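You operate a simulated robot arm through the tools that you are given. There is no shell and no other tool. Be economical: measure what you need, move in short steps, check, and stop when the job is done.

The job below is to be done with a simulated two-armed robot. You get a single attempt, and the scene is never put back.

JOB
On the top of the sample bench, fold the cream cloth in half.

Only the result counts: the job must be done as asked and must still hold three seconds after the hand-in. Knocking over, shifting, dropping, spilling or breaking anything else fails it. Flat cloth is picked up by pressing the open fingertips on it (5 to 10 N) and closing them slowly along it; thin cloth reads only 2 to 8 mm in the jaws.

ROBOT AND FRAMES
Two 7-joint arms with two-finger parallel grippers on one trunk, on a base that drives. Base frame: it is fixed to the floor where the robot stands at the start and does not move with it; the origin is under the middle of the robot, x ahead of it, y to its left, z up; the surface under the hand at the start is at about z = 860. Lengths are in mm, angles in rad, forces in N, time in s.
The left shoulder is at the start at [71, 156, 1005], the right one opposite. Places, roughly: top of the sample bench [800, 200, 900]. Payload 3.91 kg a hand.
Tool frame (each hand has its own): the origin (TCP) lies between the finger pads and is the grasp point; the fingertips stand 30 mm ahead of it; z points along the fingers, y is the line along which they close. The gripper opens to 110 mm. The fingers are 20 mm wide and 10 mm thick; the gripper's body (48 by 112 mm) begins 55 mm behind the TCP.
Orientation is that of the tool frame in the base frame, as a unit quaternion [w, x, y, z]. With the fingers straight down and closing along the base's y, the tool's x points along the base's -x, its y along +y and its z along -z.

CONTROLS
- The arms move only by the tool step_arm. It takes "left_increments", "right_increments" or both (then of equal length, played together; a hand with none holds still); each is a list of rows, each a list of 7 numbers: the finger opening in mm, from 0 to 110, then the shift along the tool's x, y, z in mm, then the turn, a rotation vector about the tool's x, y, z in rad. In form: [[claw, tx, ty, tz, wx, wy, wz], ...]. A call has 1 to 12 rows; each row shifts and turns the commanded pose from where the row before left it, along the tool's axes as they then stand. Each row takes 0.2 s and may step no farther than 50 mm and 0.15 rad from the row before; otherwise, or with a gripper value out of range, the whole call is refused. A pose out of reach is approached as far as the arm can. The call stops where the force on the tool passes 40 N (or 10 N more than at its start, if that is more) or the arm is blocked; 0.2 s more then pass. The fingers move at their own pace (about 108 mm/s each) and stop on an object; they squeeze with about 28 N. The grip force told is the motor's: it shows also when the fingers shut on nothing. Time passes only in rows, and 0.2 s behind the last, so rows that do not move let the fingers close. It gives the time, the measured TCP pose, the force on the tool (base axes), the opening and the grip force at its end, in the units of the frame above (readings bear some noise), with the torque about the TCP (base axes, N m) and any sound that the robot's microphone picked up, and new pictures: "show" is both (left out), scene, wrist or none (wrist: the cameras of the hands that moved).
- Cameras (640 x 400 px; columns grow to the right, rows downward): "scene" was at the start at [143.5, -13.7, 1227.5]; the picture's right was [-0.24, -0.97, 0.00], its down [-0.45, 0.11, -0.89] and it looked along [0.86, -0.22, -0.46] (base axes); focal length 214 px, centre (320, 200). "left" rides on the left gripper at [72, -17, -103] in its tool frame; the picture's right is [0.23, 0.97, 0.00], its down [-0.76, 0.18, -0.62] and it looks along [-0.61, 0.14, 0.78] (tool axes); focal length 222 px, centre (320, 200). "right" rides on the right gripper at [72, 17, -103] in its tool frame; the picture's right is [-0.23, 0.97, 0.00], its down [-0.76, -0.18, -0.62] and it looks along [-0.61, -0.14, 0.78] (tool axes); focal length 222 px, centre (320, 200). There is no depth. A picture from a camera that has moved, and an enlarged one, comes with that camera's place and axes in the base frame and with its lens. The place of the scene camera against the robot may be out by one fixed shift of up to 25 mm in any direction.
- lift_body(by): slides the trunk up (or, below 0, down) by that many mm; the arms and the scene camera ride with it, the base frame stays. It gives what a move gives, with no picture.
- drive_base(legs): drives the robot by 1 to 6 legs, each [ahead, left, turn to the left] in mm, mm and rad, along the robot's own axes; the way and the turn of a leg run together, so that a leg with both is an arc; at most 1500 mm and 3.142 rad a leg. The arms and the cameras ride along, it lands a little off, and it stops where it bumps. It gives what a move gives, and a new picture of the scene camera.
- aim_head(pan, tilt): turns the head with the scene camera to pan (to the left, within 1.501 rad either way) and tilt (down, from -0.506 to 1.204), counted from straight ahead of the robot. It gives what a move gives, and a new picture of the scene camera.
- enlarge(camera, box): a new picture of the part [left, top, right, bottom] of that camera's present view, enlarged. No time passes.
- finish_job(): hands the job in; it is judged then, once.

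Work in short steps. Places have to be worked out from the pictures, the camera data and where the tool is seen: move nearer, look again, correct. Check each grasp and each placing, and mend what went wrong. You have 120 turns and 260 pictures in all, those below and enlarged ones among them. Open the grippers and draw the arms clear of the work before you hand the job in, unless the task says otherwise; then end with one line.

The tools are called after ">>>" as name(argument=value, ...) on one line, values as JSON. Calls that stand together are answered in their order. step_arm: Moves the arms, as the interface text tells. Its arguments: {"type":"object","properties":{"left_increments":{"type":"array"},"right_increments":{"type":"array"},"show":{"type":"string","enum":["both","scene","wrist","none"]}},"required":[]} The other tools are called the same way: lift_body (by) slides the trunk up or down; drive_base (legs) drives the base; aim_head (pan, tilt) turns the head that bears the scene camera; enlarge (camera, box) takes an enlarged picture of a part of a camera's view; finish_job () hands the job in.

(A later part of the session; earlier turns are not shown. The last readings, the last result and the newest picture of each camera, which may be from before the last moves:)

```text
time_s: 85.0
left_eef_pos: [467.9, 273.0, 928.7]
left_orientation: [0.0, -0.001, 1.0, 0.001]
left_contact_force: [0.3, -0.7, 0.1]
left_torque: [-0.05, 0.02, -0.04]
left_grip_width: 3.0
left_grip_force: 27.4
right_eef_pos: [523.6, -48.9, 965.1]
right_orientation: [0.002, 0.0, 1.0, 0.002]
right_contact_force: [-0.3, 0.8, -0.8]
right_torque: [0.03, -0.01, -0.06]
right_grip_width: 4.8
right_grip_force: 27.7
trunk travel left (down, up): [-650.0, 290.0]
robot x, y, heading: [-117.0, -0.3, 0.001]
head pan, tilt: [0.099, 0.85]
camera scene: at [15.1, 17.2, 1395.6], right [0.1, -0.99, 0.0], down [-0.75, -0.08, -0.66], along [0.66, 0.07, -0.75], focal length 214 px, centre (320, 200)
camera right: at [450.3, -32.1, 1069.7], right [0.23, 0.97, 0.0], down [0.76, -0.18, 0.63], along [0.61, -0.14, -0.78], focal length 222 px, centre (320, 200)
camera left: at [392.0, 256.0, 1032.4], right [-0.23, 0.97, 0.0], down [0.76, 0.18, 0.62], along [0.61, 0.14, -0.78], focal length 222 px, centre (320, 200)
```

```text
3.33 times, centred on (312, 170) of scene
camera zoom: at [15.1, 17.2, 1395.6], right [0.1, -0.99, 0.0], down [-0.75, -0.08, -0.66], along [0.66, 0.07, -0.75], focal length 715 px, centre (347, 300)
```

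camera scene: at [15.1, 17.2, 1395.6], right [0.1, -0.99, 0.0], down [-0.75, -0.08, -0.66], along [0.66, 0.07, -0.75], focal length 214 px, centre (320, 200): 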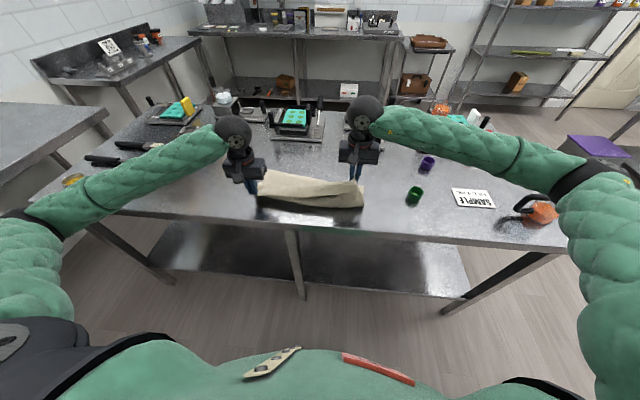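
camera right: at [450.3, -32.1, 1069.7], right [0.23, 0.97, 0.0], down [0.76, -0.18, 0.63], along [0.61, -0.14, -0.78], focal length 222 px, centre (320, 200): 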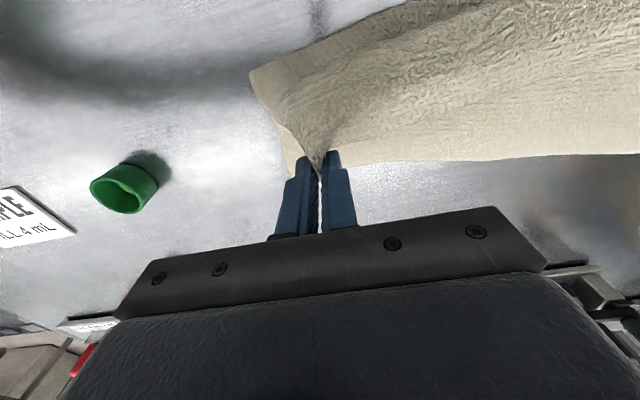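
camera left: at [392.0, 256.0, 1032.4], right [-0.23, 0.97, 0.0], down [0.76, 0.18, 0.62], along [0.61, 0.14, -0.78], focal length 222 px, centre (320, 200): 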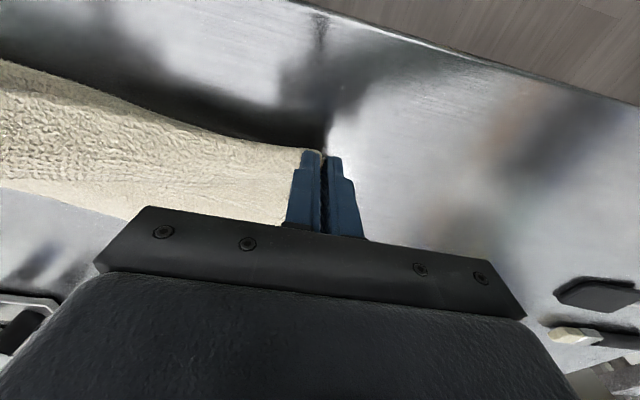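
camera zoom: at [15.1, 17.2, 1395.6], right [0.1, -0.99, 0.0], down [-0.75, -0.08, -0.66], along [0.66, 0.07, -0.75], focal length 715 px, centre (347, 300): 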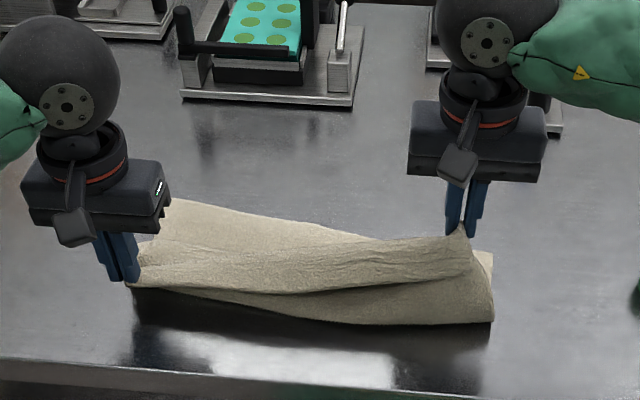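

The body slid back instead of staying put, because the bottom edge barely touched the table. I'll lift it again to hang over x≈741 and let it settle.

>>> step_arm(left_increments=[[0, 0, 0, -45, 0, 0, 0], [0, -10, 0, -45, 0, 0, 0], [0, -20, 0, -45, 0, 0, 0], [0, -25, 0, -40, 0, 0, 0], [0, -30, 0, -38, 0, 0, 0], [0, -35, 0, -34, 0, 0, 0], [0, -40, 0, -30, 0, 0, 0], [0, -40, 0, -10, 0, 0, 0], [0, -38, 0, 0, 0, 0, 0], [0, -25, 0, 0, 0, 0, 0], [0, -10, 0, 0, 0, 0, 0], [0, 0, 0, 0, 0, 0, 0]], right_increments=[[0, 0, 0, -35, 0, 0, 0], [0, -5, 0, -35, 0, 0, 0], [0, -10, 0, -35, 0, 0, 0], [0, -15, 0, -35, 0, 0, 0], [0, -20, 0, -30, 0, 0, 0], [0, -25, 0, -15, 0, 0, 0], [0, -30, 0, -5, 0, 0, 0], [0, -35, 0, 0, 0, 0, 0], [0, -38, 0, 0, 0, 0, 0], [0, -25, 0, 0, 0, 0, 0], [0, -14, 0, 0, 0, 0, 0], [0, 0, 0, 0, 0, 0, 0]], show="none")

>>> step_arm(left_increments=[[0, 0, 0, 0, 0, 0, 0], [0, 0, 0, 0, 0, 0, 0], [0, 0, 0, 0, 0, 0, 0], [0, 0, 0, 0, 0, 0, 0], [0, 0, 0, 0, 0, 0, 0]], right_increments=[[0, 0, 0, 0, 0, 0, 0], [0, 0, 0, 0, 0, 0, 0], [0, 0, 0, 0, 0, 0, 0], [0, 0, 0, 0, 0, 0, 0], [0, 0, 0, 0, 0, 0, 0]], show="none")

>>> enlarge(camera="scene", box=[216, 50, 424, 180])

```text
time_s: 87.6
left_eef_pos: [742.3, 275.6, 1213.0]
left_orientation: [-0.001, 0.0, 1.0, 0.0]
left_contact_force: [-1.1, -1.4, -1.0]
left_torque: [-0.07, 0.01, -0.06]
left_grip_width: 3.3
left_grip_force: 28.1
right_eef_pos: [738.5, -49.3, 1157.1]
right_orientation: [0.003, 0.0, 1.0, 0.002]
right_contact_force: [1.1, 2.6, 0.1]
right_torque: [0.06, -0.02, -0.08]
right_grip_width: 5.0
right_grip_force: 28.1
trunk travel left (down, up): [-650.0, 290.0]
robot x, y, heading: [-115.8, 1.9, -0.002]
head pan, tilt: [0.099, 0.85]
```

```text
time_s: 88.8
left_eef_pos: [741.4, 274.2, 1212.6]
left_orientation: [0.0, -0.002, 1.0, 0.0]
left_contact_force: [0.7, -2.0, -0.7]
left_torque: [-0.06, 0.02, -0.07]
left_grip_width: 3.2
left_grip_force: 28.3
right_eef_pos: [740.0, -49.2, 1156.8]
right_orientation: [0.002, -0.001, 1.0, 0.001]
right_contact_force: [-0.6, 1.4, -0.8]
right_torque: [0.05, -0.04, -0.07]
right_grip_width: 4.9
right_grip_force: 28.0
trunk travel left (down, up): [-650.0, 290.0]
robot x, y, heading: [-117.8, -1.3, 0.005]
head pan, tilt: [0.099, 0.85]
```

```text
3.08 times, centred on (320, 115) of scene
camera zoom: at [15.1, 16.5, 1395.5], right [0.1, -0.99, 0.0], down [-0.75, -0.08, -0.66], along [0.66, 0.07, -0.75], focal length 660 px, centre (320, 462)
```

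zoom: 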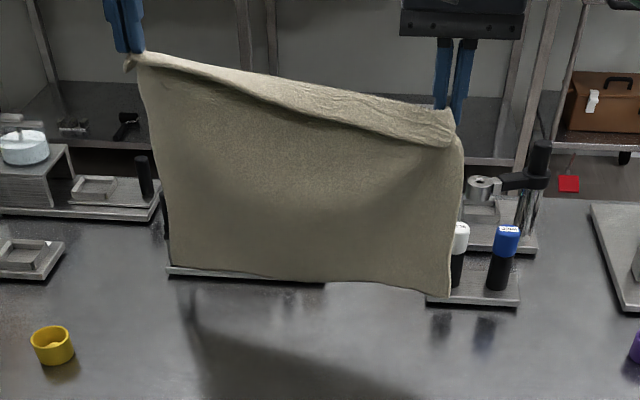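

It now hangs square and still, with its bottom edge about 35 mm above the table. I'll lower it so the bottom clearly rests on the table, then start sweeping back slowly with some slack.

>>> step_arm(left_increments=[[0, 0, 0, 20, 0, 0, 0], [0, 4, 0, 20, 0, 0, 0], [0, 8, 0, 14, 0, 0, 0], [0, 12, 0, 3, 0, 0, 0], [0, 17.5, 0, 2, 0, 0, 0], [0, 17.5, 0, 3, 0, 0, 0], [0, 17, 0, 4, 0, 0, 0], [0, 17, 0, 5, 0, 0, 0], [0, 17, 0, 6, 0, 0, 0], [0, 16, 0, 7, 0, 0, 0], [0, 16, 0, 8, 0, 0, 0]], right_increments=[[0, 0, 0, 20, 0, 0, 0], [0, 4, 0, 20, 0, 0, 0], [0, 8, 0, 14, 0, 0, 0], [0, 10, 0, 2, 0, 0, 0], [0, 14, 0, 1.5, 0, 0, 0], [0, 14, 0, 2, 0, 0, 0], [0, 14, 0, 2.5, 0, 0, 0], [0, 13.5, 0, 3, 0, 0, 0], [0, 13.5, 0, 4, 0, 0, 0], [0, 12.5, 0, 4.5, 0, 0, 0], [0, 12.5, 0, 5, 0, 0, 0]], show="none")

>>> enlarge(camera="scene", box=[216, 70, 424, 200])

```text
time_s: 91.2
left_eef_pos: [599.2, 270.2, 1120.6]
left_orientation: [0.0, 0.0, 1.0, 0.0]
left_contact_force: [0.1, 0.0, 0.4]
left_torque: [0.03, 0.0, 0.03]
left_grip_width: 3.1
left_grip_force: 28.1
right_eef_pos: [620.3, -49.3, 1080.2]
right_orientation: [0.003, 0.0, 1.0, 0.003]
right_contact_force: [-0.4, 0.4, -0.8]
right_torque: [-0.01, -0.01, -0.06]
right_grip_width: 4.6
right_grip_force: 28.0
trunk travel left (down, up): [-650.0, 290.0]
robot x, y, heading: [-115.2, 3.2, 0.002]
head pan, tilt: [0.099, 0.85]
```

```text
3.08 times, centred on (320, 135) of scene
camera zoom: at [14.7, 16.6, 1395.6], right [0.1, -0.99, 0.0], down [-0.75, -0.08, -0.66], along [0.66, 0.07, -0.75], focal length 660 px, centre (320, 400)
```

zoom: 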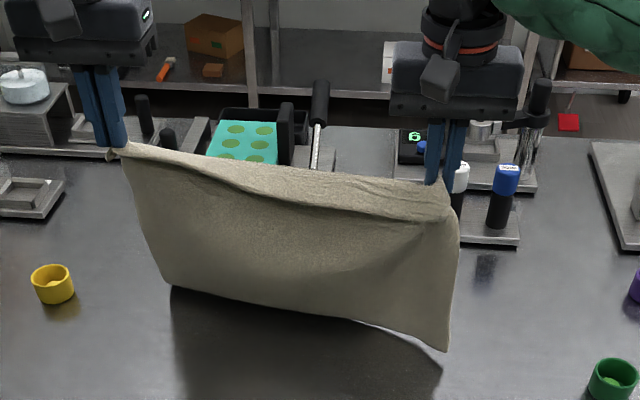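

I can't tell where the bottom edge is from here, so I'll check through the wrist cameras.

>>> enlarge(camera="right", box=[160, 0, 640, 300])

>>> enlarge(camera="left", box=[0, 0, 480, 300])

```text
1.33 times, centred on (400, 150) of right
camera zoom: at [547.2, -33.0, 1183.9], right [0.23, 0.97, 0.0], down [0.76, -0.18, 0.63], along [0.61, -0.14, -0.78], focal length 296 px, centre (213, 267)
```

zoom: 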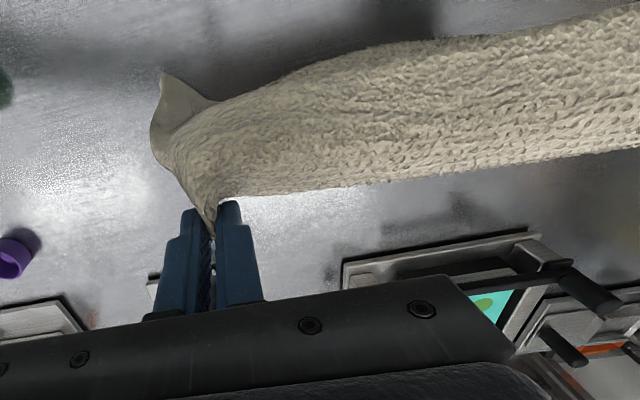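

```text
1.33 times, centred on (240, 150) of left
camera zoom: at [525.9, 254.8, 1225.2], right [-0.23, 0.97, 0.0], down [0.76, 0.18, 0.62], along [0.61, 0.14, -0.78], focal length 296 px, centre (427, 267)
```

zoom: 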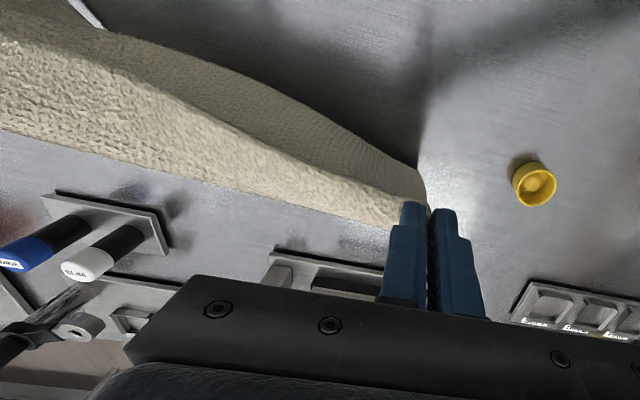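

No cloth shows behind the hands: the table is slippery and the bottom edge slid toward me. I'll go with that and lay the cloth out the other way, with the bottom edge toward me and the held edge going forward. First I'll shift back so there's room.

>>> step_arm(left_increments=[[0, 20, 0, -10, 0, 0, 0], [0, 27, 0, -10, 0, 0, 0], [0, 27, 0, -5, 0, 0, 0], [0, 27, 0, 0, 0, 0, 0], [0, 20, 0, 0, 0, 0, 0], [0, 9, 0, 0, 0, 0, 0], [0, 0, 0, 0, 0, 0, 0], [0, 0, 0, 0, 0, 0, 0], [0, 0, 0, 0, 0, 0, 0]], right_increments=[[0, 20, 0, -10, 0, 0, 0], [0, 27, 0, -10, 0, 0, 0], [0, 27, 0, -5, 0, 0, 0], [0, 27, 0, 0, 0, 0, 0], [0, 20, 0, 0, 0, 0, 0], [0, 9, 0, 0, 0, 0, 0], [0, 0, 0, 0, 0, 0, 0], [0, 0, 0, 0, 0, 0, 0], [0, 0, 0, 0, 0, 0, 0]], show="none")

>>> step_arm(left_increments=[[0, -30, 0, 10, 0, 0, 0], [0, -33, 0, 15, 0, 0, 0], [0, -33, 0, 18, 0, 0, 0], [0, -31, 0, 20, 0, 0, 0], [0, -29, 0, 22, 0, 0, 0], [0, -26, 0, 24, 0, 0, 0], [0, -23, 0, 26, 0, 0, 0], [0, -20, 0, 28, 0, 0, 0], [0, -18, 0, 28, 0, 0, 0], [0, -15, 0, 20, 0, 0, 0], [0, -12, 0, 10, 0, 0, 0]], right_increments=[[0, -22, 0, 8, 0, 0, 0], [0, -26, 0, 12, 0, 0, 0], [0, -24.5, 0, 15, 0, 0, 0], [0, -23, 0, 17, 0, 0, 0], [0, -21.5, 0, 18, 0, 0, 0], [0, -19, 0, 20, 0, 0, 0], [0, -17, 0, 20, 0, 0, 0], [0, -15, 0, 20, 0, 0, 0], [0, -14, 0, 20, 0, 0, 0], [0, -12, 0, 15, 0, 0, 0], [0, -10, 0, 8, 0, 0, 0]], show="wrist")

>>> enlarge(camera="scene", box=[216, 100, 408, 220])

```text
time_s: 93.2
left_eef_pos: [468.9, 273.0, 1145.9]
left_orientation: [0.001, -0.001, 1.0, 0.0]
left_contact_force: [-0.4, -0.9, 0.2]
left_torque: [-0.01, 0.02, -0.04]
left_grip_width: 3.2
left_grip_force: 28.1
right_eef_pos: [491.2, -50.2, 1103.1]
right_orientation: [0.002, 0.0, 1.0, 0.001]
right_contact_force: [0.0, 0.9, -0.8]
right_torque: [0.07, 0.03, -0.06]
right_grip_width: 5.1
right_grip_force: 28.2
trunk travel left (down, up): [-650.0, 290.0]
robot x, y, heading: [-118.6, -1.1, 0.0]
head pan, tilt: [0.099, 0.85]
```

```text
time_s: 95.6
left_eef_pos: [737.2, 274.0, 923.2]
left_orientation: [0.0, -0.001, 1.0, 0.0]
left_contact_force: [-0.9, -2.9, 0.9]
left_torque: [-0.1, 0.02, -0.05]
left_grip_width: 3.6
left_grip_force: 27.8
right_eef_pos: [697.7, -48.6, 930.4]
right_orientation: [0.001, 0.0, 1.0, 0.002]
right_contact_force: [0.2, 2.3, -0.1]
right_torque: [0.06, -0.02, -0.06]
right_grip_width: 5.3
right_grip_force: 27.7
trunk travel left (down, up): [-650.0, 290.0]
robot x, y, heading: [-117.6, 1.1, 0.007]
head pan, tilt: [0.099, 0.85]
camera right: at [624.5, -32.3, 1034.9], right [0.23, 0.97, 0.0], down [0.76, -0.18, 0.63], along [0.61, -0.14, -0.78], focal length 222 px, centre (320, 200)
camera left: at [664.2, 258.2, 1027.2], right [-0.23, 0.97, 0.0], down [0.76, 0.18, 0.62], along [0.61, 0.14, -0.78], focal length 222 px, centre (320, 200)
```

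right: 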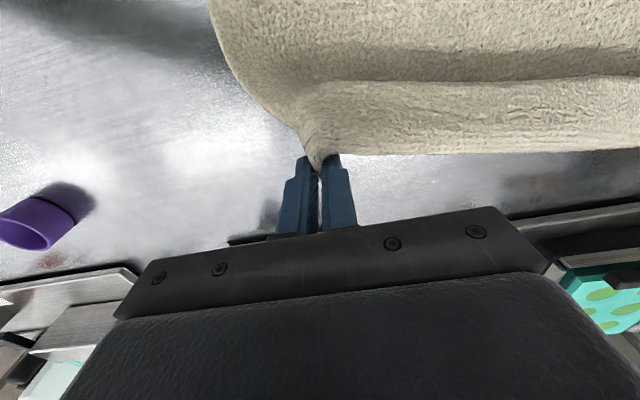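
left: 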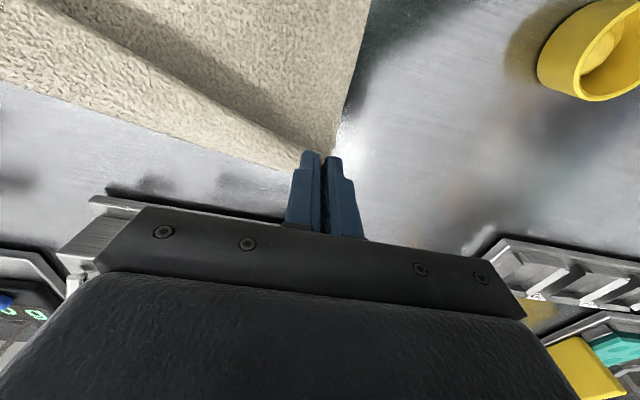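

```text
3.33 times, centred on (312, 160) of scene
camera zoom: at [15.8, 16.5, 1395.4], right [0.1, -0.99, 0.0], down [-0.75, -0.08, -0.66], along [0.66, 0.07, -0.75], focal length 715 px, centre (347, 333)
```

zoom: 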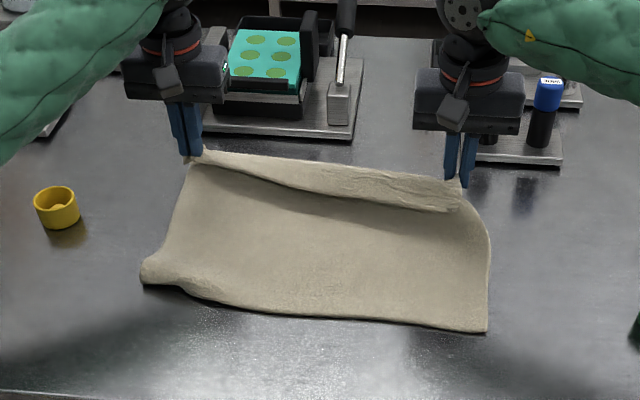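

Much better: the cloth is laid out nearly flat, with only the near-right flap folded on top along the held edge. I'll lower both hands to the table, release the right only, lift it, and look at the flap.

>>> step_arm(left_increments=[[0, 0, 0, 12, 0, 0, 0], [0, 0, 0, 12, 0, 0, 0], [0, 0, 0, 0, 0, 0, 0], [0, 0, 0, 0, 0, 0, 0], [0, 0, 0, 0, 0, 0, 0], [0, 0, 0, 0, 0, 0, 0]], right_increments=[[0, 0, 0, 14, 0, 0, 0], [0, 0, 0, 14, 0, 0, 0], [20, 0, 0, 0, 0, 0, 0], [40, 0, 0, -15, 0, 0, 0], [60, 0, 0, -30, 0, 0, 0], [60, 30, 0, -40, 0, 0, 0]], show="wrist")

>>> enlarge(camera="scene", box=[216, 110, 408, 230])

```text
time_s: 97.0
left_eef_pos: [736.7, 272.9, 899.4]
left_orientation: [-0.001, -0.001, 1.0, -0.001]
left_contact_force: [0.7, -0.9, 0.2]
left_torque: [0.02, 0.0, -0.07]
left_grip_width: 3.1
left_grip_force: 28.0
right_eef_pos: [665.8, -50.2, 991.0]
right_orientation: [0.002, -0.002, 1.0, 0.002]
right_contact_force: [0.5, -0.1, 0.3]
right_torque: [0.01, -0.02, 0.02]
right_grip_width: 60.3
right_grip_force: 0.1
trunk travel left (down, up): [-650.0, 290.0]
robot x, y, heading: [-115.8, -1.9, 0.004]
head pan, tilt: [0.099, 0.85]
camera right: at [592.7, -33.2, 1094.6], right [0.22, 0.97, 0.0], down [0.76, -0.18, 0.63], along [0.61, -0.14, -0.78], focal length 222 px, centre (320, 200)
camera left: at [663.9, 257.2, 1003.3], right [-0.23, 0.97, 0.0], down [0.76, 0.18, 0.62], along [0.61, 0.14, -0.78], focal length 222 px, centre (320, 200)
```

right: 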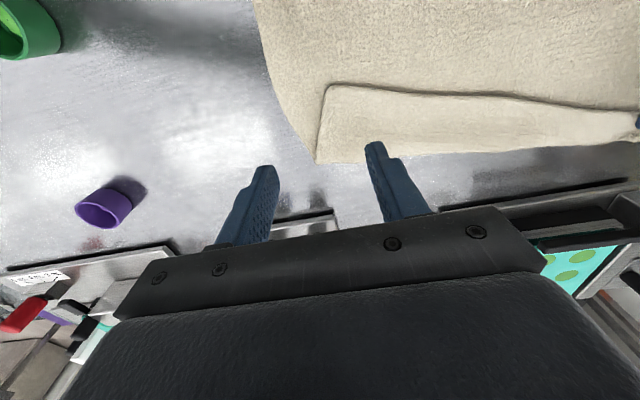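
left: 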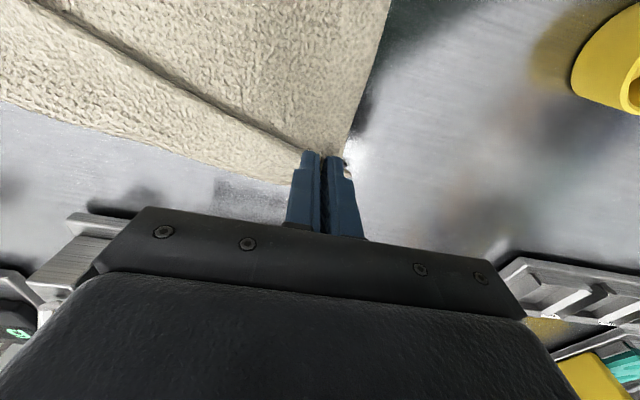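

```text
3.33 times, centred on (312, 170) of scene
camera zoom: at [13.2, 16.2, 1395.6], right [0.1, -0.99, 0.0], down [-0.75, -0.08, -0.66], along [0.66, 0.07, -0.75], focal length 715 px, centre (347, 300)
```

zoom: 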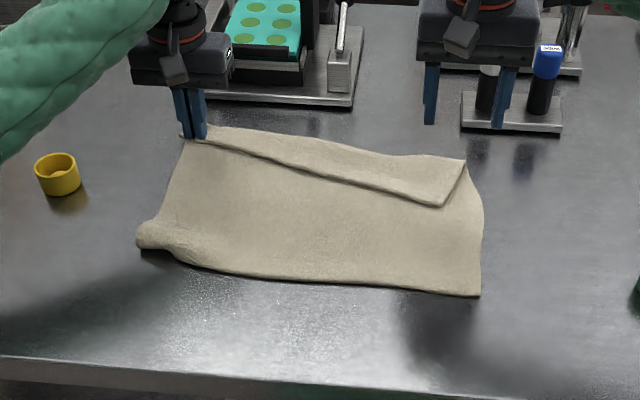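

The flap is now a neat triangle on top of one layer, with its corner at about (640,−39). I'll align the right hand to its edge and try a 32 mm light pinch just inside that corner.

>>> step_arm(right_increments=[[45, 4, 20, 10, 0, 0, 0], [32, 0, 21, 15, 0, 0, 0], [32, 0, 0, 20, 0, 0, 0.15], [32, 0, 0, 20, 0, 0, 0.15], [32, 0, 0, 10, 0, 0, 0], [32, 0, 0, 5, 0, 0, 0], [32, 0, 0, 0, 0, 0, 0]], show="wrist")

>>> enlarge(camera="right", box=[200, 70, 440, 220])

```text
time_s: 98.6
left_eef_pos: [738.4, 273.0, 899.3]
left_orientation: [0.0, -0.001, 1.0, 0.001]
left_contact_force: [0.7, -0.3, 0.9]
left_torque: [0.0, -0.01, -0.03]
left_grip_width: 3.3
left_grip_force: 27.6
right_eef_pos: [662.9, -7.9, 909.0]
right_orientation: [0.002, 0.15, 0.989, 0.003]
right_contact_force: [0.3, -0.1, -0.2]
right_torque: [-0.02, -0.02, 0.0]
right_grip_width: 32.0
right_grip_force: 0.2
trunk travel left (down, up): [-650.0, 290.0]
robot x, y, heading: [-120.2, 1.6, 0.003]
head pan, tilt: [0.099, 0.85]
camera right: at [597.3, 28.8, 1013.0], right [0.5, 0.86, 0.01], down [0.67, -0.4, 0.62], along [0.54, -0.31, -0.78], focal length 222 px, centre (320, 200)
```

right: 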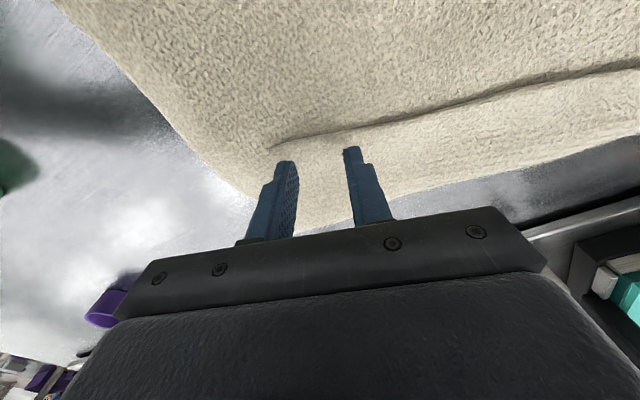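

```text
2.67 times, centred on (320, 145) of right
camera zoom: at [597.3, 28.8, 1013.0], right [0.5, 0.86, 0.01], down [0.67, -0.4, 0.62], along [0.54, -0.31, -0.78], focal length 592 px, centre (320, 347)
```

zoom: 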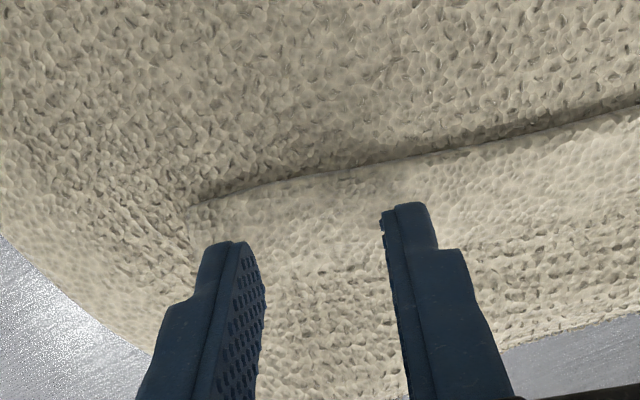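

Positioned well. I'll shift 4 mm inward and press to about 5 N.

>>> step_arm(right_increments=[[32, 0, 4, 5, 0, 0, 0], [32, 0, 0, 3, 0, 0, 0], [32, 0, 0, 1.5, 0, 0, 0], [32, 0, 0, 0, 0, 0, 0]], show="none")

```text
time_s: 99.6
left_eef_pos: [738.7, 273.7, 897.9]
left_orientation: [0.0, -0.001, 1.0, 0.0]
left_contact_force: [0.1, -0.1, 0.7]
left_torque: [0.01, 0.0, -0.06]
left_grip_width: 3.3
left_grip_force: 27.6
right_eef_pos: [664.2, -3.2, 899.4]
right_orientation: [0.002, 0.149, 0.989, 0.002]
right_contact_force: [-0.6, -0.4, 1.1]
right_torque: [0.0, -0.01, 0.03]
right_grip_width: 31.7
right_grip_force: 0.2
trunk travel left (down, up): [-650.0, 290.0]
robot x, y, heading: [-117.7, 1.4, 0.005]
head pan, tilt: [0.099, 0.85]
```

>>> step_arm(right_increments=[[32, 0, 0, 1.5, 0, 0, 0], [32, 0, 0, 1, 0, 0, 0], [32, 0, 0, 0, 0, 0, 0]], show="none")

```text
time_s: 100.4
left_eef_pos: [738.3, 273.1, 899.2]
left_orientation: [0.0, -0.001, 1.0, 0.001]
left_contact_force: [0.3, 0.7, 0.9]
left_torque: [0.02, -0.02, -0.05]
left_grip_width: 3.4
left_grip_force: 28.4
right_eef_pos: [662.5, -3.3, 896.3]
right_orientation: [0.002, 0.149, 0.989, 0.002]
right_contact_force: [2.8, -0.6, 9.7]
right_torque: [-0.05, -0.07, 0.01]
right_grip_width: 31.7
right_grip_force: 0.0
trunk travel left (down, up): [-650.0, 290.0]
robot x, y, heading: [-119.4, -0.7, 0.002]
head pan, tilt: [0.099, 0.85]
```

9.7 N, so I'll ease 0.5 mm and close slowly.

>>> step_arm(right_increments=[[32, 0, 0, -0.5, 0, 0, 0], [28, 0, 0, 0, 0, 0, 0], [24, 0, 0, 0, 0, 0, 0], [20, 0, 0, 0, 0, 0, 0], [17, 0, 0, 0, 0, 0, 0], [14, 0, 0, 0, 0, 0, 0], [11, 0, 0, 0, 0, 0, 0], [8, 0, 0, 0, 0, 0, 0], [6, 0, 0, 0, 0, 0, 0], [4, 0, 0, 0, 0, 0, 0], [2, 0, 0, 0, 0, 0, 0], [0, 0, 0, 0, 0, 0, 0]], show="wrist")

```text
time_s: 103.0
left_eef_pos: [738.4, 273.0, 899.5]
left_orientation: [0.0, -0.001, 1.0, 0.0]
left_contact_force: [-0.1, -0.6, 0.8]
left_torque: [-0.01, -0.02, -0.01]
left_grip_width: 3.2
left_grip_force: 28.1
right_eef_pos: [663.8, -2.5, 896.7]
right_orientation: [0.002, 0.148, 0.989, 0.003]
right_contact_force: [-0.7, -0.7, 7.7]
right_torque: [0.03, -0.03, -0.03]
right_grip_width: 2.9
right_grip_force: 28.1
trunk travel left (down, up): [-650.0, 290.0]
robot x, y, heading: [-118.9, -2.3, 0.002]
head pan, tilt: [0.099, 0.85]
camera right: at [598.4, 34.0, 1000.7], right [0.5, 0.86, 0.01], down [0.67, -0.4, 0.63], along [0.54, -0.31, -0.78], focal length 222 px, centre (320, 200)
```

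right: 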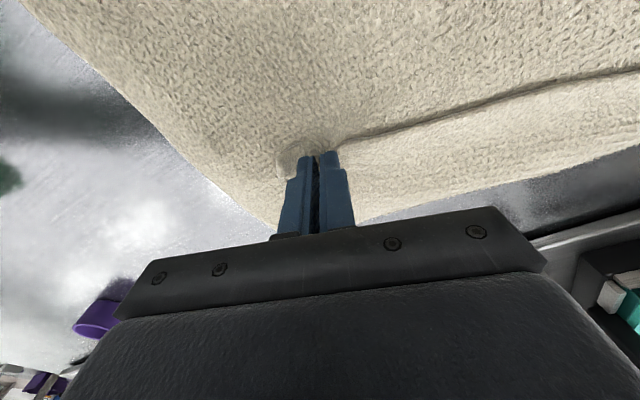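

2.9 mm means a single layer: both hands now hold the near edge. I'll lift straight up so the cloth hangs, straightening the right wrist on the way.

>>> step_arm(left_increments=[[0, 5, 0, -25, 0, 0, 0], [0, 8, 0, -25, 0, 0, 0], [0, 12.5, 0, -27, 0, 0, 0], [0, 12.5, 0, -27, 0, 0, 0], [0, 12.5, 0, -27, 0, 0, 0], [0, 12.5, 0, -27, 0, 0, 0], [0, 12.5, 0, -27, 0, 0, 0], [0, 12.5, 0, -27, 0, 0, 0], [0, 12.5, 0, -27, 0, 0, 0], [0, 12.5, 0, -27, 0, 0, 0], [0, 12.5, 0, -27, 0, 0, 0], [0, 12.5, 0, -27, 0, 0, 0]], right_increments=[[0, 0, 0, -25, 0, 0, -0.15], [0, 0, 0, -25, 0, 0, -0.15], [0, 6.4, -1, -27, 0, 0, 0], [0, 6.4, -1, -27, 0, 0, 0], [0, 6.4, -1, -27, 0, 0, 0], [0, 6.4, -1, -27, 0, 0, 0], [0, 6.4, -1, -27, 0, 0, 0], [0, 6.4, -1, -27, 0, 0, 0], [0, 6.4, -1, -27, 0, 0, 0], [0, 6.4, -1, -27, 0, 0, 0], [0, 6.4, -1, -27, 0, 0, 0], [0, 6.4, -1, -27, 0, 0, 0]], show="wrist")

>>> enlarge(camera="scene", box=[200, 60, 424, 200])

```text
time_s: 105.6
left_eef_pos: [601.3, 273.5, 1221.2]
left_orientation: [0.001, 0.0, 1.0, 0.0]
left_contact_force: [-0.4, -0.4, -0.2]
left_torque: [-0.01, -0.02, -0.05]
left_grip_width: 3.6
left_grip_force: 28.0
right_eef_pos: [597.0, -13.7, 1216.5]
right_orientation: [0.003, -0.001, 1.0, 0.0]
right_contact_force: [-0.3, 0.7, -0.5]
right_torque: [0.04, 0.0, -0.03]
right_grip_width: 2.6
right_grip_force: 28.0
trunk travel left (down, up): [-650.0, 290.0]
robot x, y, heading: [-122.6, 0.0, 0.002]
head pan, tilt: [0.099, 0.85]
camera right: at [524.7, 2.5, 1320.2], right [0.23, 0.97, 0.0], down [0.76, -0.18, 0.63], along [0.61, -0.14, -0.78], focal length 222 px, centre (320, 200)
camera left: at [528.5, 256.5, 1324.8], right [-0.23, 0.97, 0.0], down [0.76, 0.18, 0.62], along [0.61, 0.14, -0.78], focal length 222 px, centre (320, 200)
```

right: 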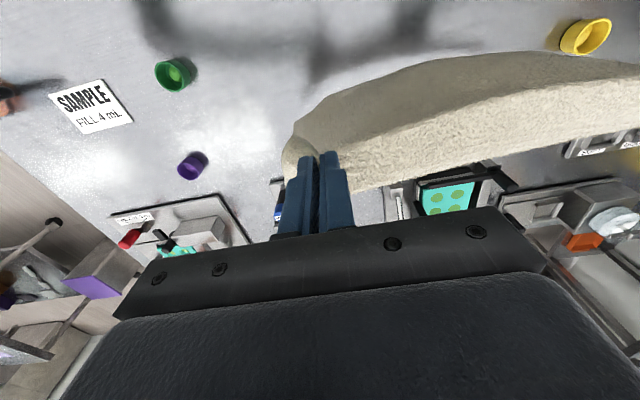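
left: 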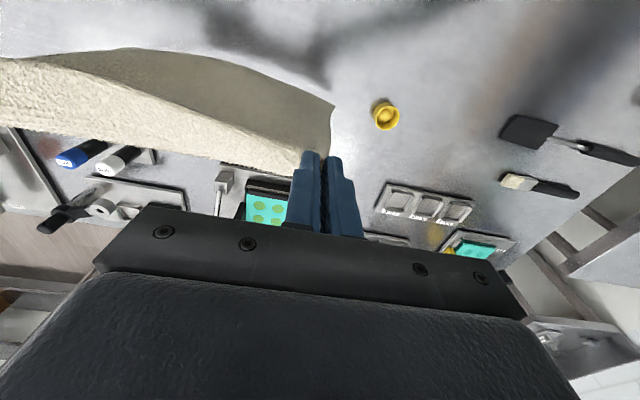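

```text
2.86 times, centred on (312, 130) of scene
camera zoom: at [13.4, 16.6, 1395.6], right [0.1, -0.99, 0.0], down [-0.75, -0.08, -0.66], along [0.66, 0.07, -0.75], focal length 613 px, centre (343, 400)
```

zoom: 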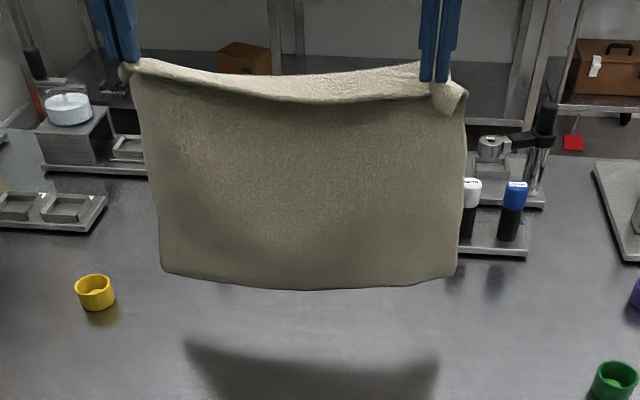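

A clean, symmetric hang from the near edge. I'll tension it slightly, move back over x≈460 and let it settle before laying the lower half.

>>> step_arm(left_increments=[[0, 15, 0, 0, 0, 0, 0], [0, 27, 2, 0, 0, 0, 0], [0, 27, 2, 0, 0, 0, 0], [0, 27, 0, 0, 0, 0, 0], [0, 27, 0, 0, 0, 0, 0], [0, 15, 0, 0, 0, 0, 0], [0, 0, 0, 0, 0, 0, 0], [0, 0, 0, 0, 0, 0, 0], [0, 0, 0, 0, 0, 0, 0], [0, 0, 0, 0, 0, 0, 0], [0, 0, 0, 0, 0, 0, 0], [0, 0, 0, 0, 0, 0, 0]], right_increments=[[0, 15, 0, 0, 0, 0, 0], [0, 27, -2, 0, 0, 0, 0], [0, 27, -2, 0, 0, 0, 0], [0, 27, 0, 0, 0, 0, 0], [0, 25, 0, 0, 0, 0, 0], [0, 13, 0, 0, 0, 0, 0], [0, 0, 0, 0, 0, 0, 0], [0, 0, 0, 0, 0, 0, 0], [0, 0, 0, 0, 0, 0, 0], [0, 0, 0, 0, 0, 0, 0], [0, 0, 0, 0, 0, 0, 0], [0, 0, 0, 0, 0, 0, 0]], show="none")

>>> step_arm(left_increments=[[0, -5, 0, 20, 0, 0, 0], [0, -10, 0, 25, 0, 0, 0], [0, -18, 0, 25, 0, 0, 0], [0, -28, 0, 10, 0, 0, 0], [0, -30, 0, 14, 0, 0, 0], [0, -30, 0, 18, 0, 0, 0], [0, -27, 0, 20, 0, 0, 0], [0, -22, 0, 20, 0, 0, 0], [0, 0, 0, 0, 0, 0, 0]], right_increments=[[0, -5, 0, 20, 0, 0, 0], [0, -10, 0, 25, 0, 0, 0], [0, -18, 0, 25, 0, 0, 0], [0, -28, 0, 10, 0, 0, 0], [0, -30, 0, 14, 0, 0, 0], [0, -30, 0, 18, 0, 0, 0], [0, -27, 0, 20, 0, 0, 0], [0, -22, 0, 20, 0, 0, 0], [0, 0, 0, 0, 0, 0, 0]], show="none")

>>> enlarge(camera="scene", box=[200, 80, 424, 220])

```text
time_s: 108.2
left_eef_pos: [462.8, 274.8, 1217.5]
left_orientation: [0.0, 0.0, 1.0, 0.001]
left_contact_force: [0.1, -2.5, -1.1]
left_torque: [-0.08, -0.02, -0.01]
left_grip_width: 3.3
left_grip_force: 28.3
right_eef_pos: [465.0, -19.3, 1214.8]
right_orientation: [0.002, -0.001, 1.0, 0.002]
right_contact_force: [1.1, 2.5, -1.2]
right_torque: [0.07, 0.0, -0.04]
right_grip_width: 2.5
right_grip_force: 28.2
trunk travel left (down, up): [-650.0, 290.0]
robot x, y, heading: [-118.7, -2.6, 0.005]
head pan, tilt: [0.099, 0.85]
```

```text
time_s: 110.2
left_eef_pos: [630.4, 274.6, 1068.2]
left_orientation: [-0.001, -0.001, 1.0, 0.0]
left_contact_force: [-0.5, -0.9, 0.0]
left_torque: [-0.02, 0.04, -0.04]
left_grip_width: 3.3
left_grip_force: 28.0
right_eef_pos: [636.0, -18.2, 1064.7]
right_orientation: [0.003, 0.0, 1.0, 0.003]
right_contact_force: [-0.3, 0.7, -0.1]
right_torque: [0.06, 0.01, -0.02]
right_grip_width: 2.6
right_grip_force: 28.1
trunk travel left (down, up): [-650.0, 290.0]
robot x, y, heading: [-116.9, 0.5, -0.001]
head pan, tilt: [0.099, 0.85]
```

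```text
2.86 times, centred on (312, 150) of scene
camera zoom: at [13.7, 16.4, 1395.7], right [0.1, -0.99, 0.0], down [-0.75, -0.08, -0.66], along [0.66, 0.07, -0.75], focal length 613 px, centre (343, 343)
```

zoom: 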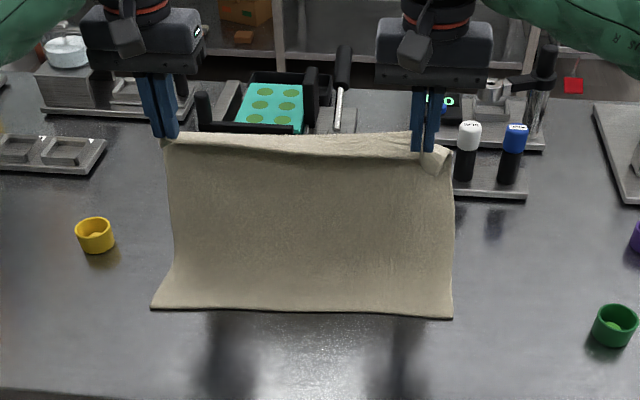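

Beautiful: the bottom edge lies flat at x≈534–545. I'll advance to set the fold line at x≈685, then swing the held edge back toward the bottom edge, pausing partway to check.

>>> step_arm(left_increments=[[0, -18.3, 0, 10, 0, 0, 0], [0, -18.3, 0, 12, 0, 0, 0], [0, -18.3, 0, 14, 0, 0, 0], [0, 0, 0, 0, 0, 0, 0], [0, 18.6, 0, 2, 0, 0, 0], [0, 18.6, 0, 2.3, 0, 0, 0], [0, 17.4, 0, 6, 0, 0, 0], [0, 17.3, 0, 6.5, 0, 0, 0], [0, 14.9, 0, 10, 0, 0, 0], [0, 14.9, 0, 10, 0, 0, 0], [0, 11.5, 0, 13, 0, 0, 0], [0, 11.4, 0, 13, 0, 0, 0]], right_increments=[[0, -17.3, 0, 10, 0, 0, 0], [0, -17.3, 0, 11, 0, 0, 0], [0, -17.3, 0, 12, 0, 0, 0], [0, 0, 0, 0, 0, 0, 0], [0, 17.1, 0, 2, 0, 0, 0], [0, 17.1, 0, 2.3, 0, 0, 0], [0, 15.9, 0, 6, 0, 0, 0], [0, 15.9, 0, 6.5, 0, 0, 0], [0, 13.6, 0, 10, 0, 0, 0], [0, 13.7, 0, 10, 0, 0, 0], [0, 10.5, 0, 13, 0, 0, 0], [0, 10.5, 0, 13, 0, 0, 0]], show="wrist")

>>> enlarge(camera="scene", box=[200, 90, 424, 230])

```text
time_s: 112.8
left_eef_pos: [562.8, 274.0, 971.0]
left_orientation: [-0.001, -0.001, 1.0, 0.0]
left_contact_force: [0.5, -2.5, 0.0]
left_torque: [-0.06, -0.01, -0.04]
left_grip_width: 3.1
left_grip_force: 27.7
right_eef_pos: [571.2, -18.5, 967.0]
right_orientation: [0.002, 0.0, 1.0, 0.002]
right_contact_force: [-0.1, 1.5, 0.4]
right_torque: [0.06, 0.01, -0.01]
right_grip_width: 2.9
right_grip_force: 27.7
trunk travel left (down, up): [-650.0, 290.0]
robot x, y, heading: [-117.0, 3.0, -0.001]
head pan, tilt: [0.099, 0.85]
camera right: at [498.3, -1.9, 1071.0], right [0.23, 0.97, 0.0], down [0.76, -0.18, 0.63], along [0.61, -0.14, -0.78], focal length 222 px, centre (320, 200)
camera left: at [490.0, 259.1, 1075.6], right [-0.23, 0.97, 0.0], down [0.76, 0.18, 0.62], along [0.61, 0.14, -0.78], focal length 222 px, centre (320, 200)
```

right: 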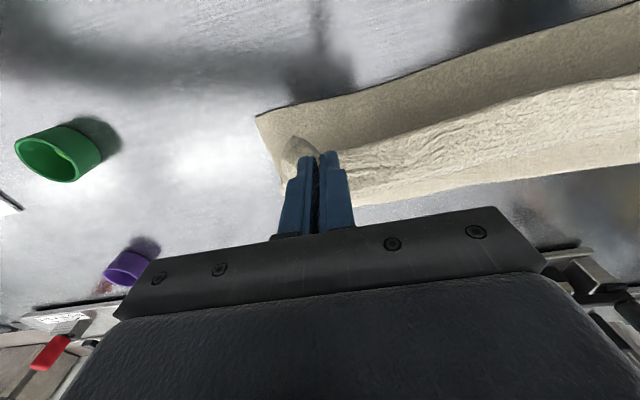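
left: 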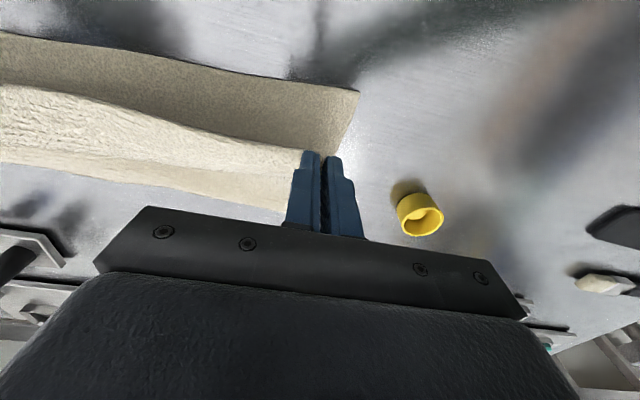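

```text
2.86 times, centred on (312, 160) of scene
camera zoom: at [14.7, 16.6, 1395.6], right [0.1, -0.99, 0.0], down [-0.75, -0.08, -0.66], along [0.66, 0.07, -0.75], focal length 613 px, centre (343, 314)
```

zoom: 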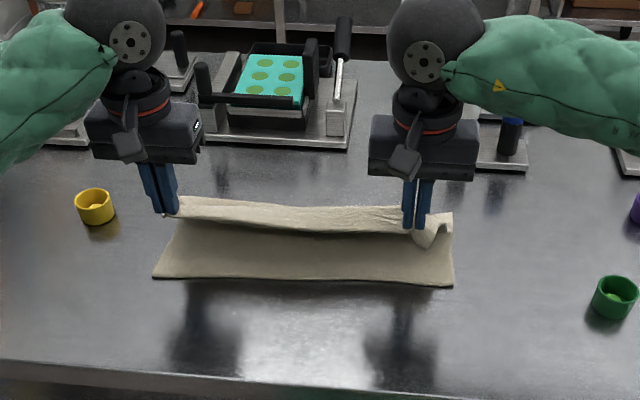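

The lower edge is at x≈530 (left) and 552 (right), with the fold forming at x≈680. I'll lower the held edge onto it, left hand to x≈538 and right hand to about 564.

>>> step_arm(left_increments=[[0, 8, 0, 14, 0, 0, 0], [0, 7, 0, 14, 0, 0, 0], [0, 5, 0, 14, 0, 0, 0], [0, 3, 0, 12, 0, 0, 0], [0, 2, 0, 10, 0, 0, 0], [0, 0, 0, 0, 0, 0, 0]], right_increments=[[0, 3, 0, 14, 0, 0, 0], [0, 2, 0, 14, 0, 0, 0], [0, 1, 0, 14, 0, 0, 0], [0, 1, 0, 12, 0, 0, 0], [0, 0, 0, 6, 0, 0, 0], [0, 0, 0, 0, 0, 0, 0]], show="wrist")

>>> enlarge(camera="scene", box=[216, 110, 408, 230])

```text
time_s: 114.2
left_eef_pos: [536.7, 275.8, 904.8]
left_orientation: [0.0, -0.001, 1.0, 0.0]
left_contact_force: [0.5, -4.3, 0.2]
left_torque: [-0.08, 0.04, -0.07]
left_grip_width: 3.0
left_grip_force: 27.9
right_eef_pos: [565.2, -18.8, 905.6]
right_orientation: [0.003, -0.002, 1.0, 0.001]
right_contact_force: [-0.1, 3.1, -0.1]
right_torque: [0.13, 0.03, 0.01]
right_grip_width: 2.5
right_grip_force: 28.3
trunk travel left (down, up): [-650.0, 290.0]
robot x, y, heading: [-117.3, -2.2, 0.003]
head pan, tilt: [0.099, 0.85]
camera right: at [492.7, -1.9, 1010.1], right [0.23, 0.97, 0.0], down [0.76, -0.18, 0.63], along [0.61, -0.14, -0.78], focal length 222 px, centre (320, 200)
camera left: at [463.9, 259.8, 1009.6], right [-0.23, 0.97, 0.0], down [0.76, 0.18, 0.62], along [0.61, 0.14, -0.78], focal length 222 px, centre (320, 200)
```

right: 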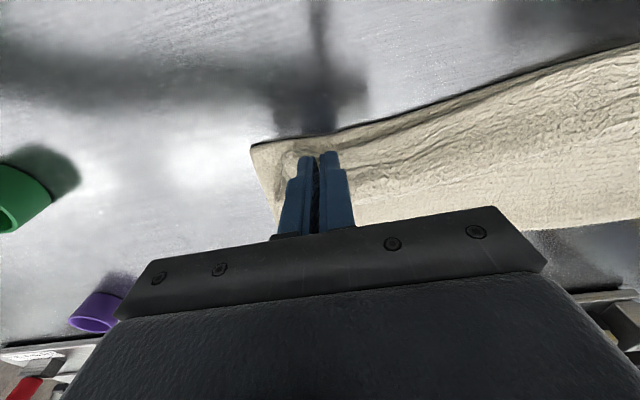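
left: 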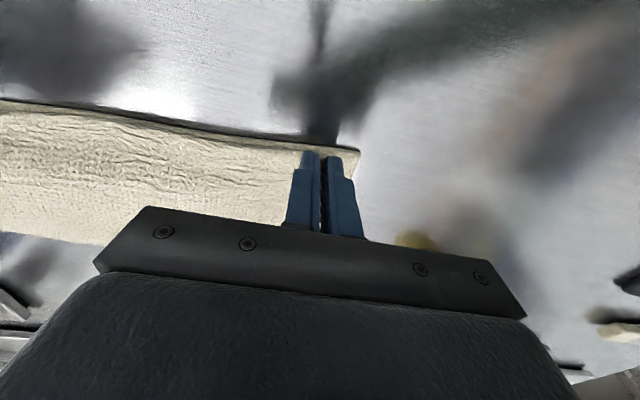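

```text
3.33 times, centred on (312, 170) of scene
camera zoom: at [14.8, 16.3, 1395.5], right [0.1, -0.99, 0.0], down [-0.75, -0.08, -0.66], along [0.66, 0.07, -0.75], focal length 715 px, centre (347, 300)
```

zoom: 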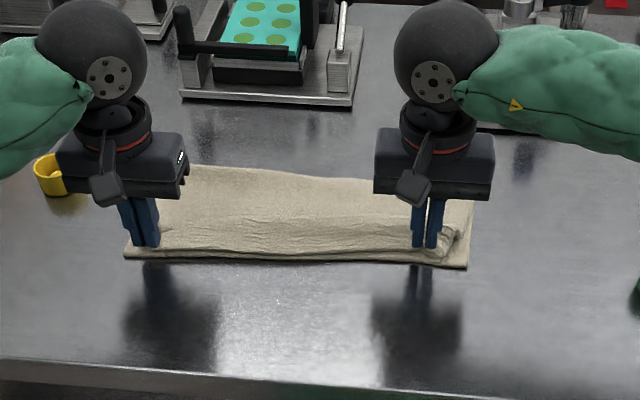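

The held edge sits right on the lower edge. I'll lower to light contact, open slowly so the pinched bunches spread outward, then lift off.

>>> step_arm(left_increments=[[0, 0, 0, 4, 0, 0, 0], [0, 0, 0, 2, 0, 0, 0], [5, 0, 0, 0, 0, 0, 0], [10, 0, 0, 0, 0, 0, 0], [16, 0, 0, 0, 0, 0, 0], [22, 0, 0, 0, 0, 0, 0], [28, 0, 0, 0, 0, 0, 0], [34, 0, 0, 0, 0, 0, 0], [38, 0, 0, 0, 0, 0, 0], [38, 0, 0, -20, 0, 0, 0], [38, 0, 0, -40, 0, 0, 0], [38, 0, 0, -45, 0, 0, 0]], right_increments=[[0, 0, 0, 4, 0, 0, 0], [0, 0, 0, 2, 0, 0, 0], [5, 0, 0, 0, 0, 0, 0], [10, 0, 0, 0, 0, 0, 0], [16, 0, 0, 0, 0, 0, 0], [22, 0, 0, 0, 0, 0, 0], [28, 0, 0, 0, 0, 0, 0], [34, 0, 0, 0, 0, 0, 0], [38, 0, 0, 0, 0, 0, 0], [38, 0, 0, -20, 0, 0, 0], [38, 0, 0, -40, 0, 0, 0], [38, 0, 0, -45, 0, 0, 0]], show="wrist")

>>> enlarge(camera="scene", box=[216, 110, 408, 230])

```text
time_s: 116.8
left_eef_pos: [536.3, 277.0, 1005.4]
left_orientation: [0.0, 0.0, 1.0, 0.0]
left_contact_force: [1.0, -0.2, 0.3]
left_torque: [0.0, -0.04, 0.01]
left_grip_width: 38.0
left_grip_force: 0.1
right_eef_pos: [568.1, -22.0, 1007.6]
right_orientation: [0.002, -0.001, 1.0, 0.003]
right_contact_force: [1.3, 0.6, -0.3]
right_torque: [-0.01, -0.01, 0.04]
right_grip_width: 38.1
right_grip_force: 0.1
trunk travel left (down, up): [-650.0, 290.0]
robot x, y, heading: [-118.3, 1.1, 0.002]
head pan, tilt: [0.099, 0.85]
camera right: at [494.6, -6.2, 1110.7], right [0.23, 0.97, 0.0], down [0.76, -0.18, 0.63], along [0.61, -0.14, -0.78], focal length 222 px, centre (320, 200)
camera left: at [462.9, 260.6, 1108.2], right [-0.23, 0.97, 0.0], down [0.76, 0.18, 0.62], along [0.61, 0.14, -0.78], focal length 222 px, centre (320, 200)
```

right: 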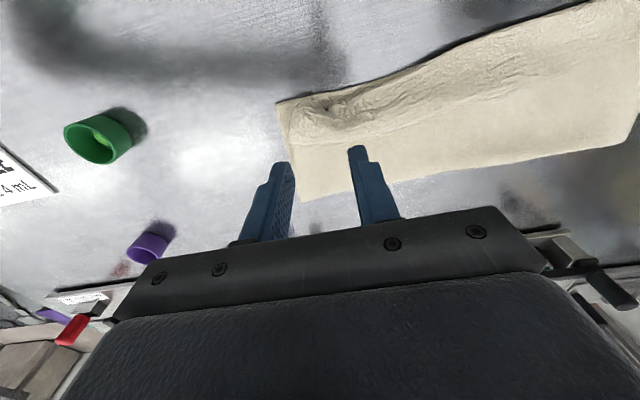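
left: 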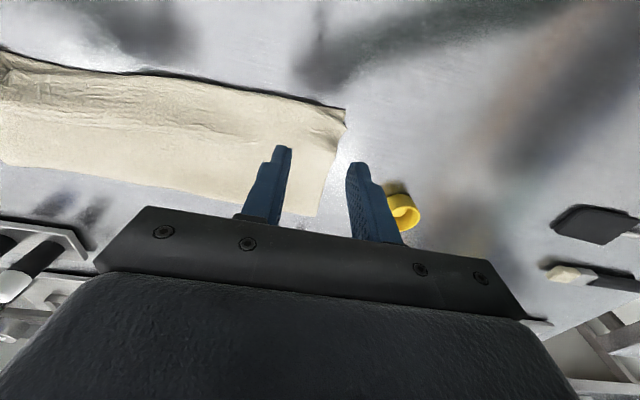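

```text
3.33 times, centred on (312, 170) of scene
camera zoom: at [13.6, 16.3, 1395.4], right [0.1, -0.99, 0.0], down [-0.75, -0.08, -0.66], along [0.66, 0.07, -0.75], focal length 715 px, centre (347, 300)
```

zoom: 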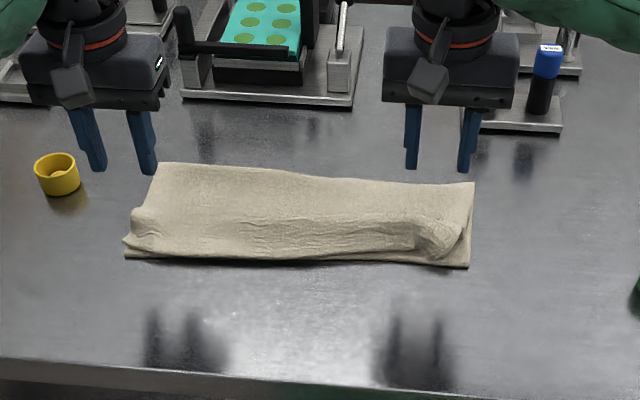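

The cloth is folded in half with its edges nearly aligned. I'll raise the hands clear and inspect both corners closely.

>>> step_arm(left_increments=[[38, 0, 20, -20, 0, 0, 0], [38, 0, 0, 0, 0, 0, 0]], right_increments=[[38, 20, -20, -20, 0, 0, 0], [38, 0, 0, 0, 0, 0, 0]], show="none")

>>> enlarge(camera="scene", box=[310, 155, 374, 195])

>>> enlarge(camera="scene", box=[246, 155, 310, 195])

>>> enlarge(camera="right", box=[240, 50, 480, 200])

```text
time_s: 117.4
left_eef_pos: [539.1, 296.3, 1023.5]
left_orientation: [0.0, -0.002, 1.0, 0.0]
left_contact_force: [-0.4, -0.3, 0.2]
left_torque: [0.0, 0.05, 0.0]
left_grip_width: 37.9
left_grip_force: 0.1
right_eef_pos: [550.1, -40.8, 1027.1]
right_orientation: [0.002, 0.0, 1.0, 0.002]
right_contact_force: [0.6, -0.2, 0.3]
right_torque: [-0.01, 0.02, 0.0]
right_grip_width: 38.0
right_grip_force: 0.0
trunk travel left (down, up): [-650.0, 290.0]
robot x, y, heading: [-118.6, -0.8, 0.004]
head pan, tilt: [0.099, 0.85]
```

```text
10.00 times, centred on (342, 175) of scene
camera zoom: at [16.7, 17.0, 1395.3], right [0.1, -0.99, 0.0], down [-0.75, -0.08, -0.66], along [0.66, 0.07, -0.75], focal length 2145 px, centre (100, 450)
```

zoom: 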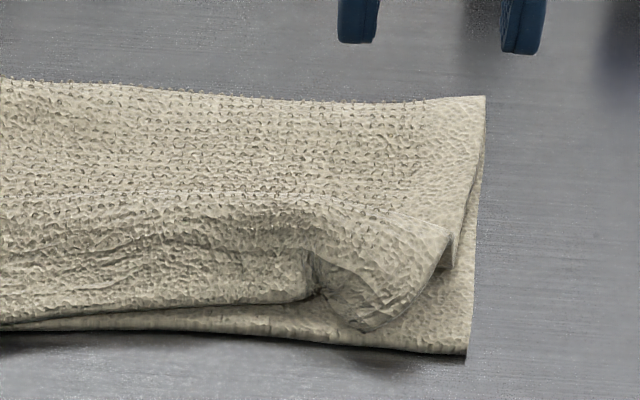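

```text
10.00 times, centred on (278, 175) of scene
camera zoom: at [16.7, 17.0, 1395.3], right [0.1, -0.99, 0.0], down [-0.75, -0.08, -0.66], along [0.66, 0.07, -0.75], focal length 2145 px, centre (740, 450)
```

zoom: 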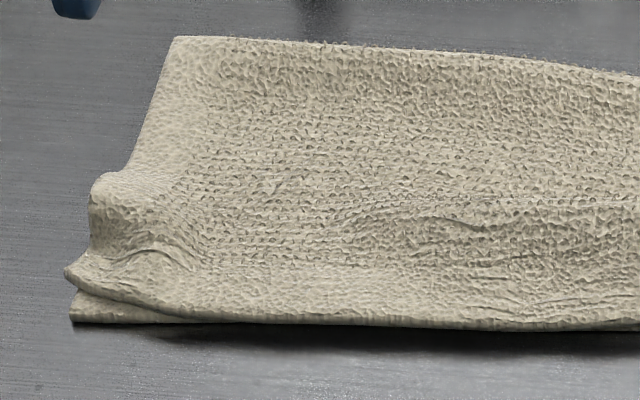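

```text
2.67 times, centred on (360, 125) of right
camera zoom: at [477.5, -24.2, 1132.5], right [0.23, 0.97, 0.0], down [0.76, -0.18, 0.62], along [0.61, -0.14, -0.78], focal length 592 px, centre (213, 400)
```

zoom: 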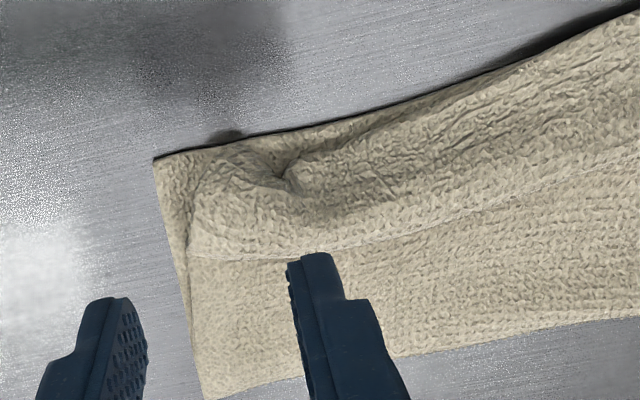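

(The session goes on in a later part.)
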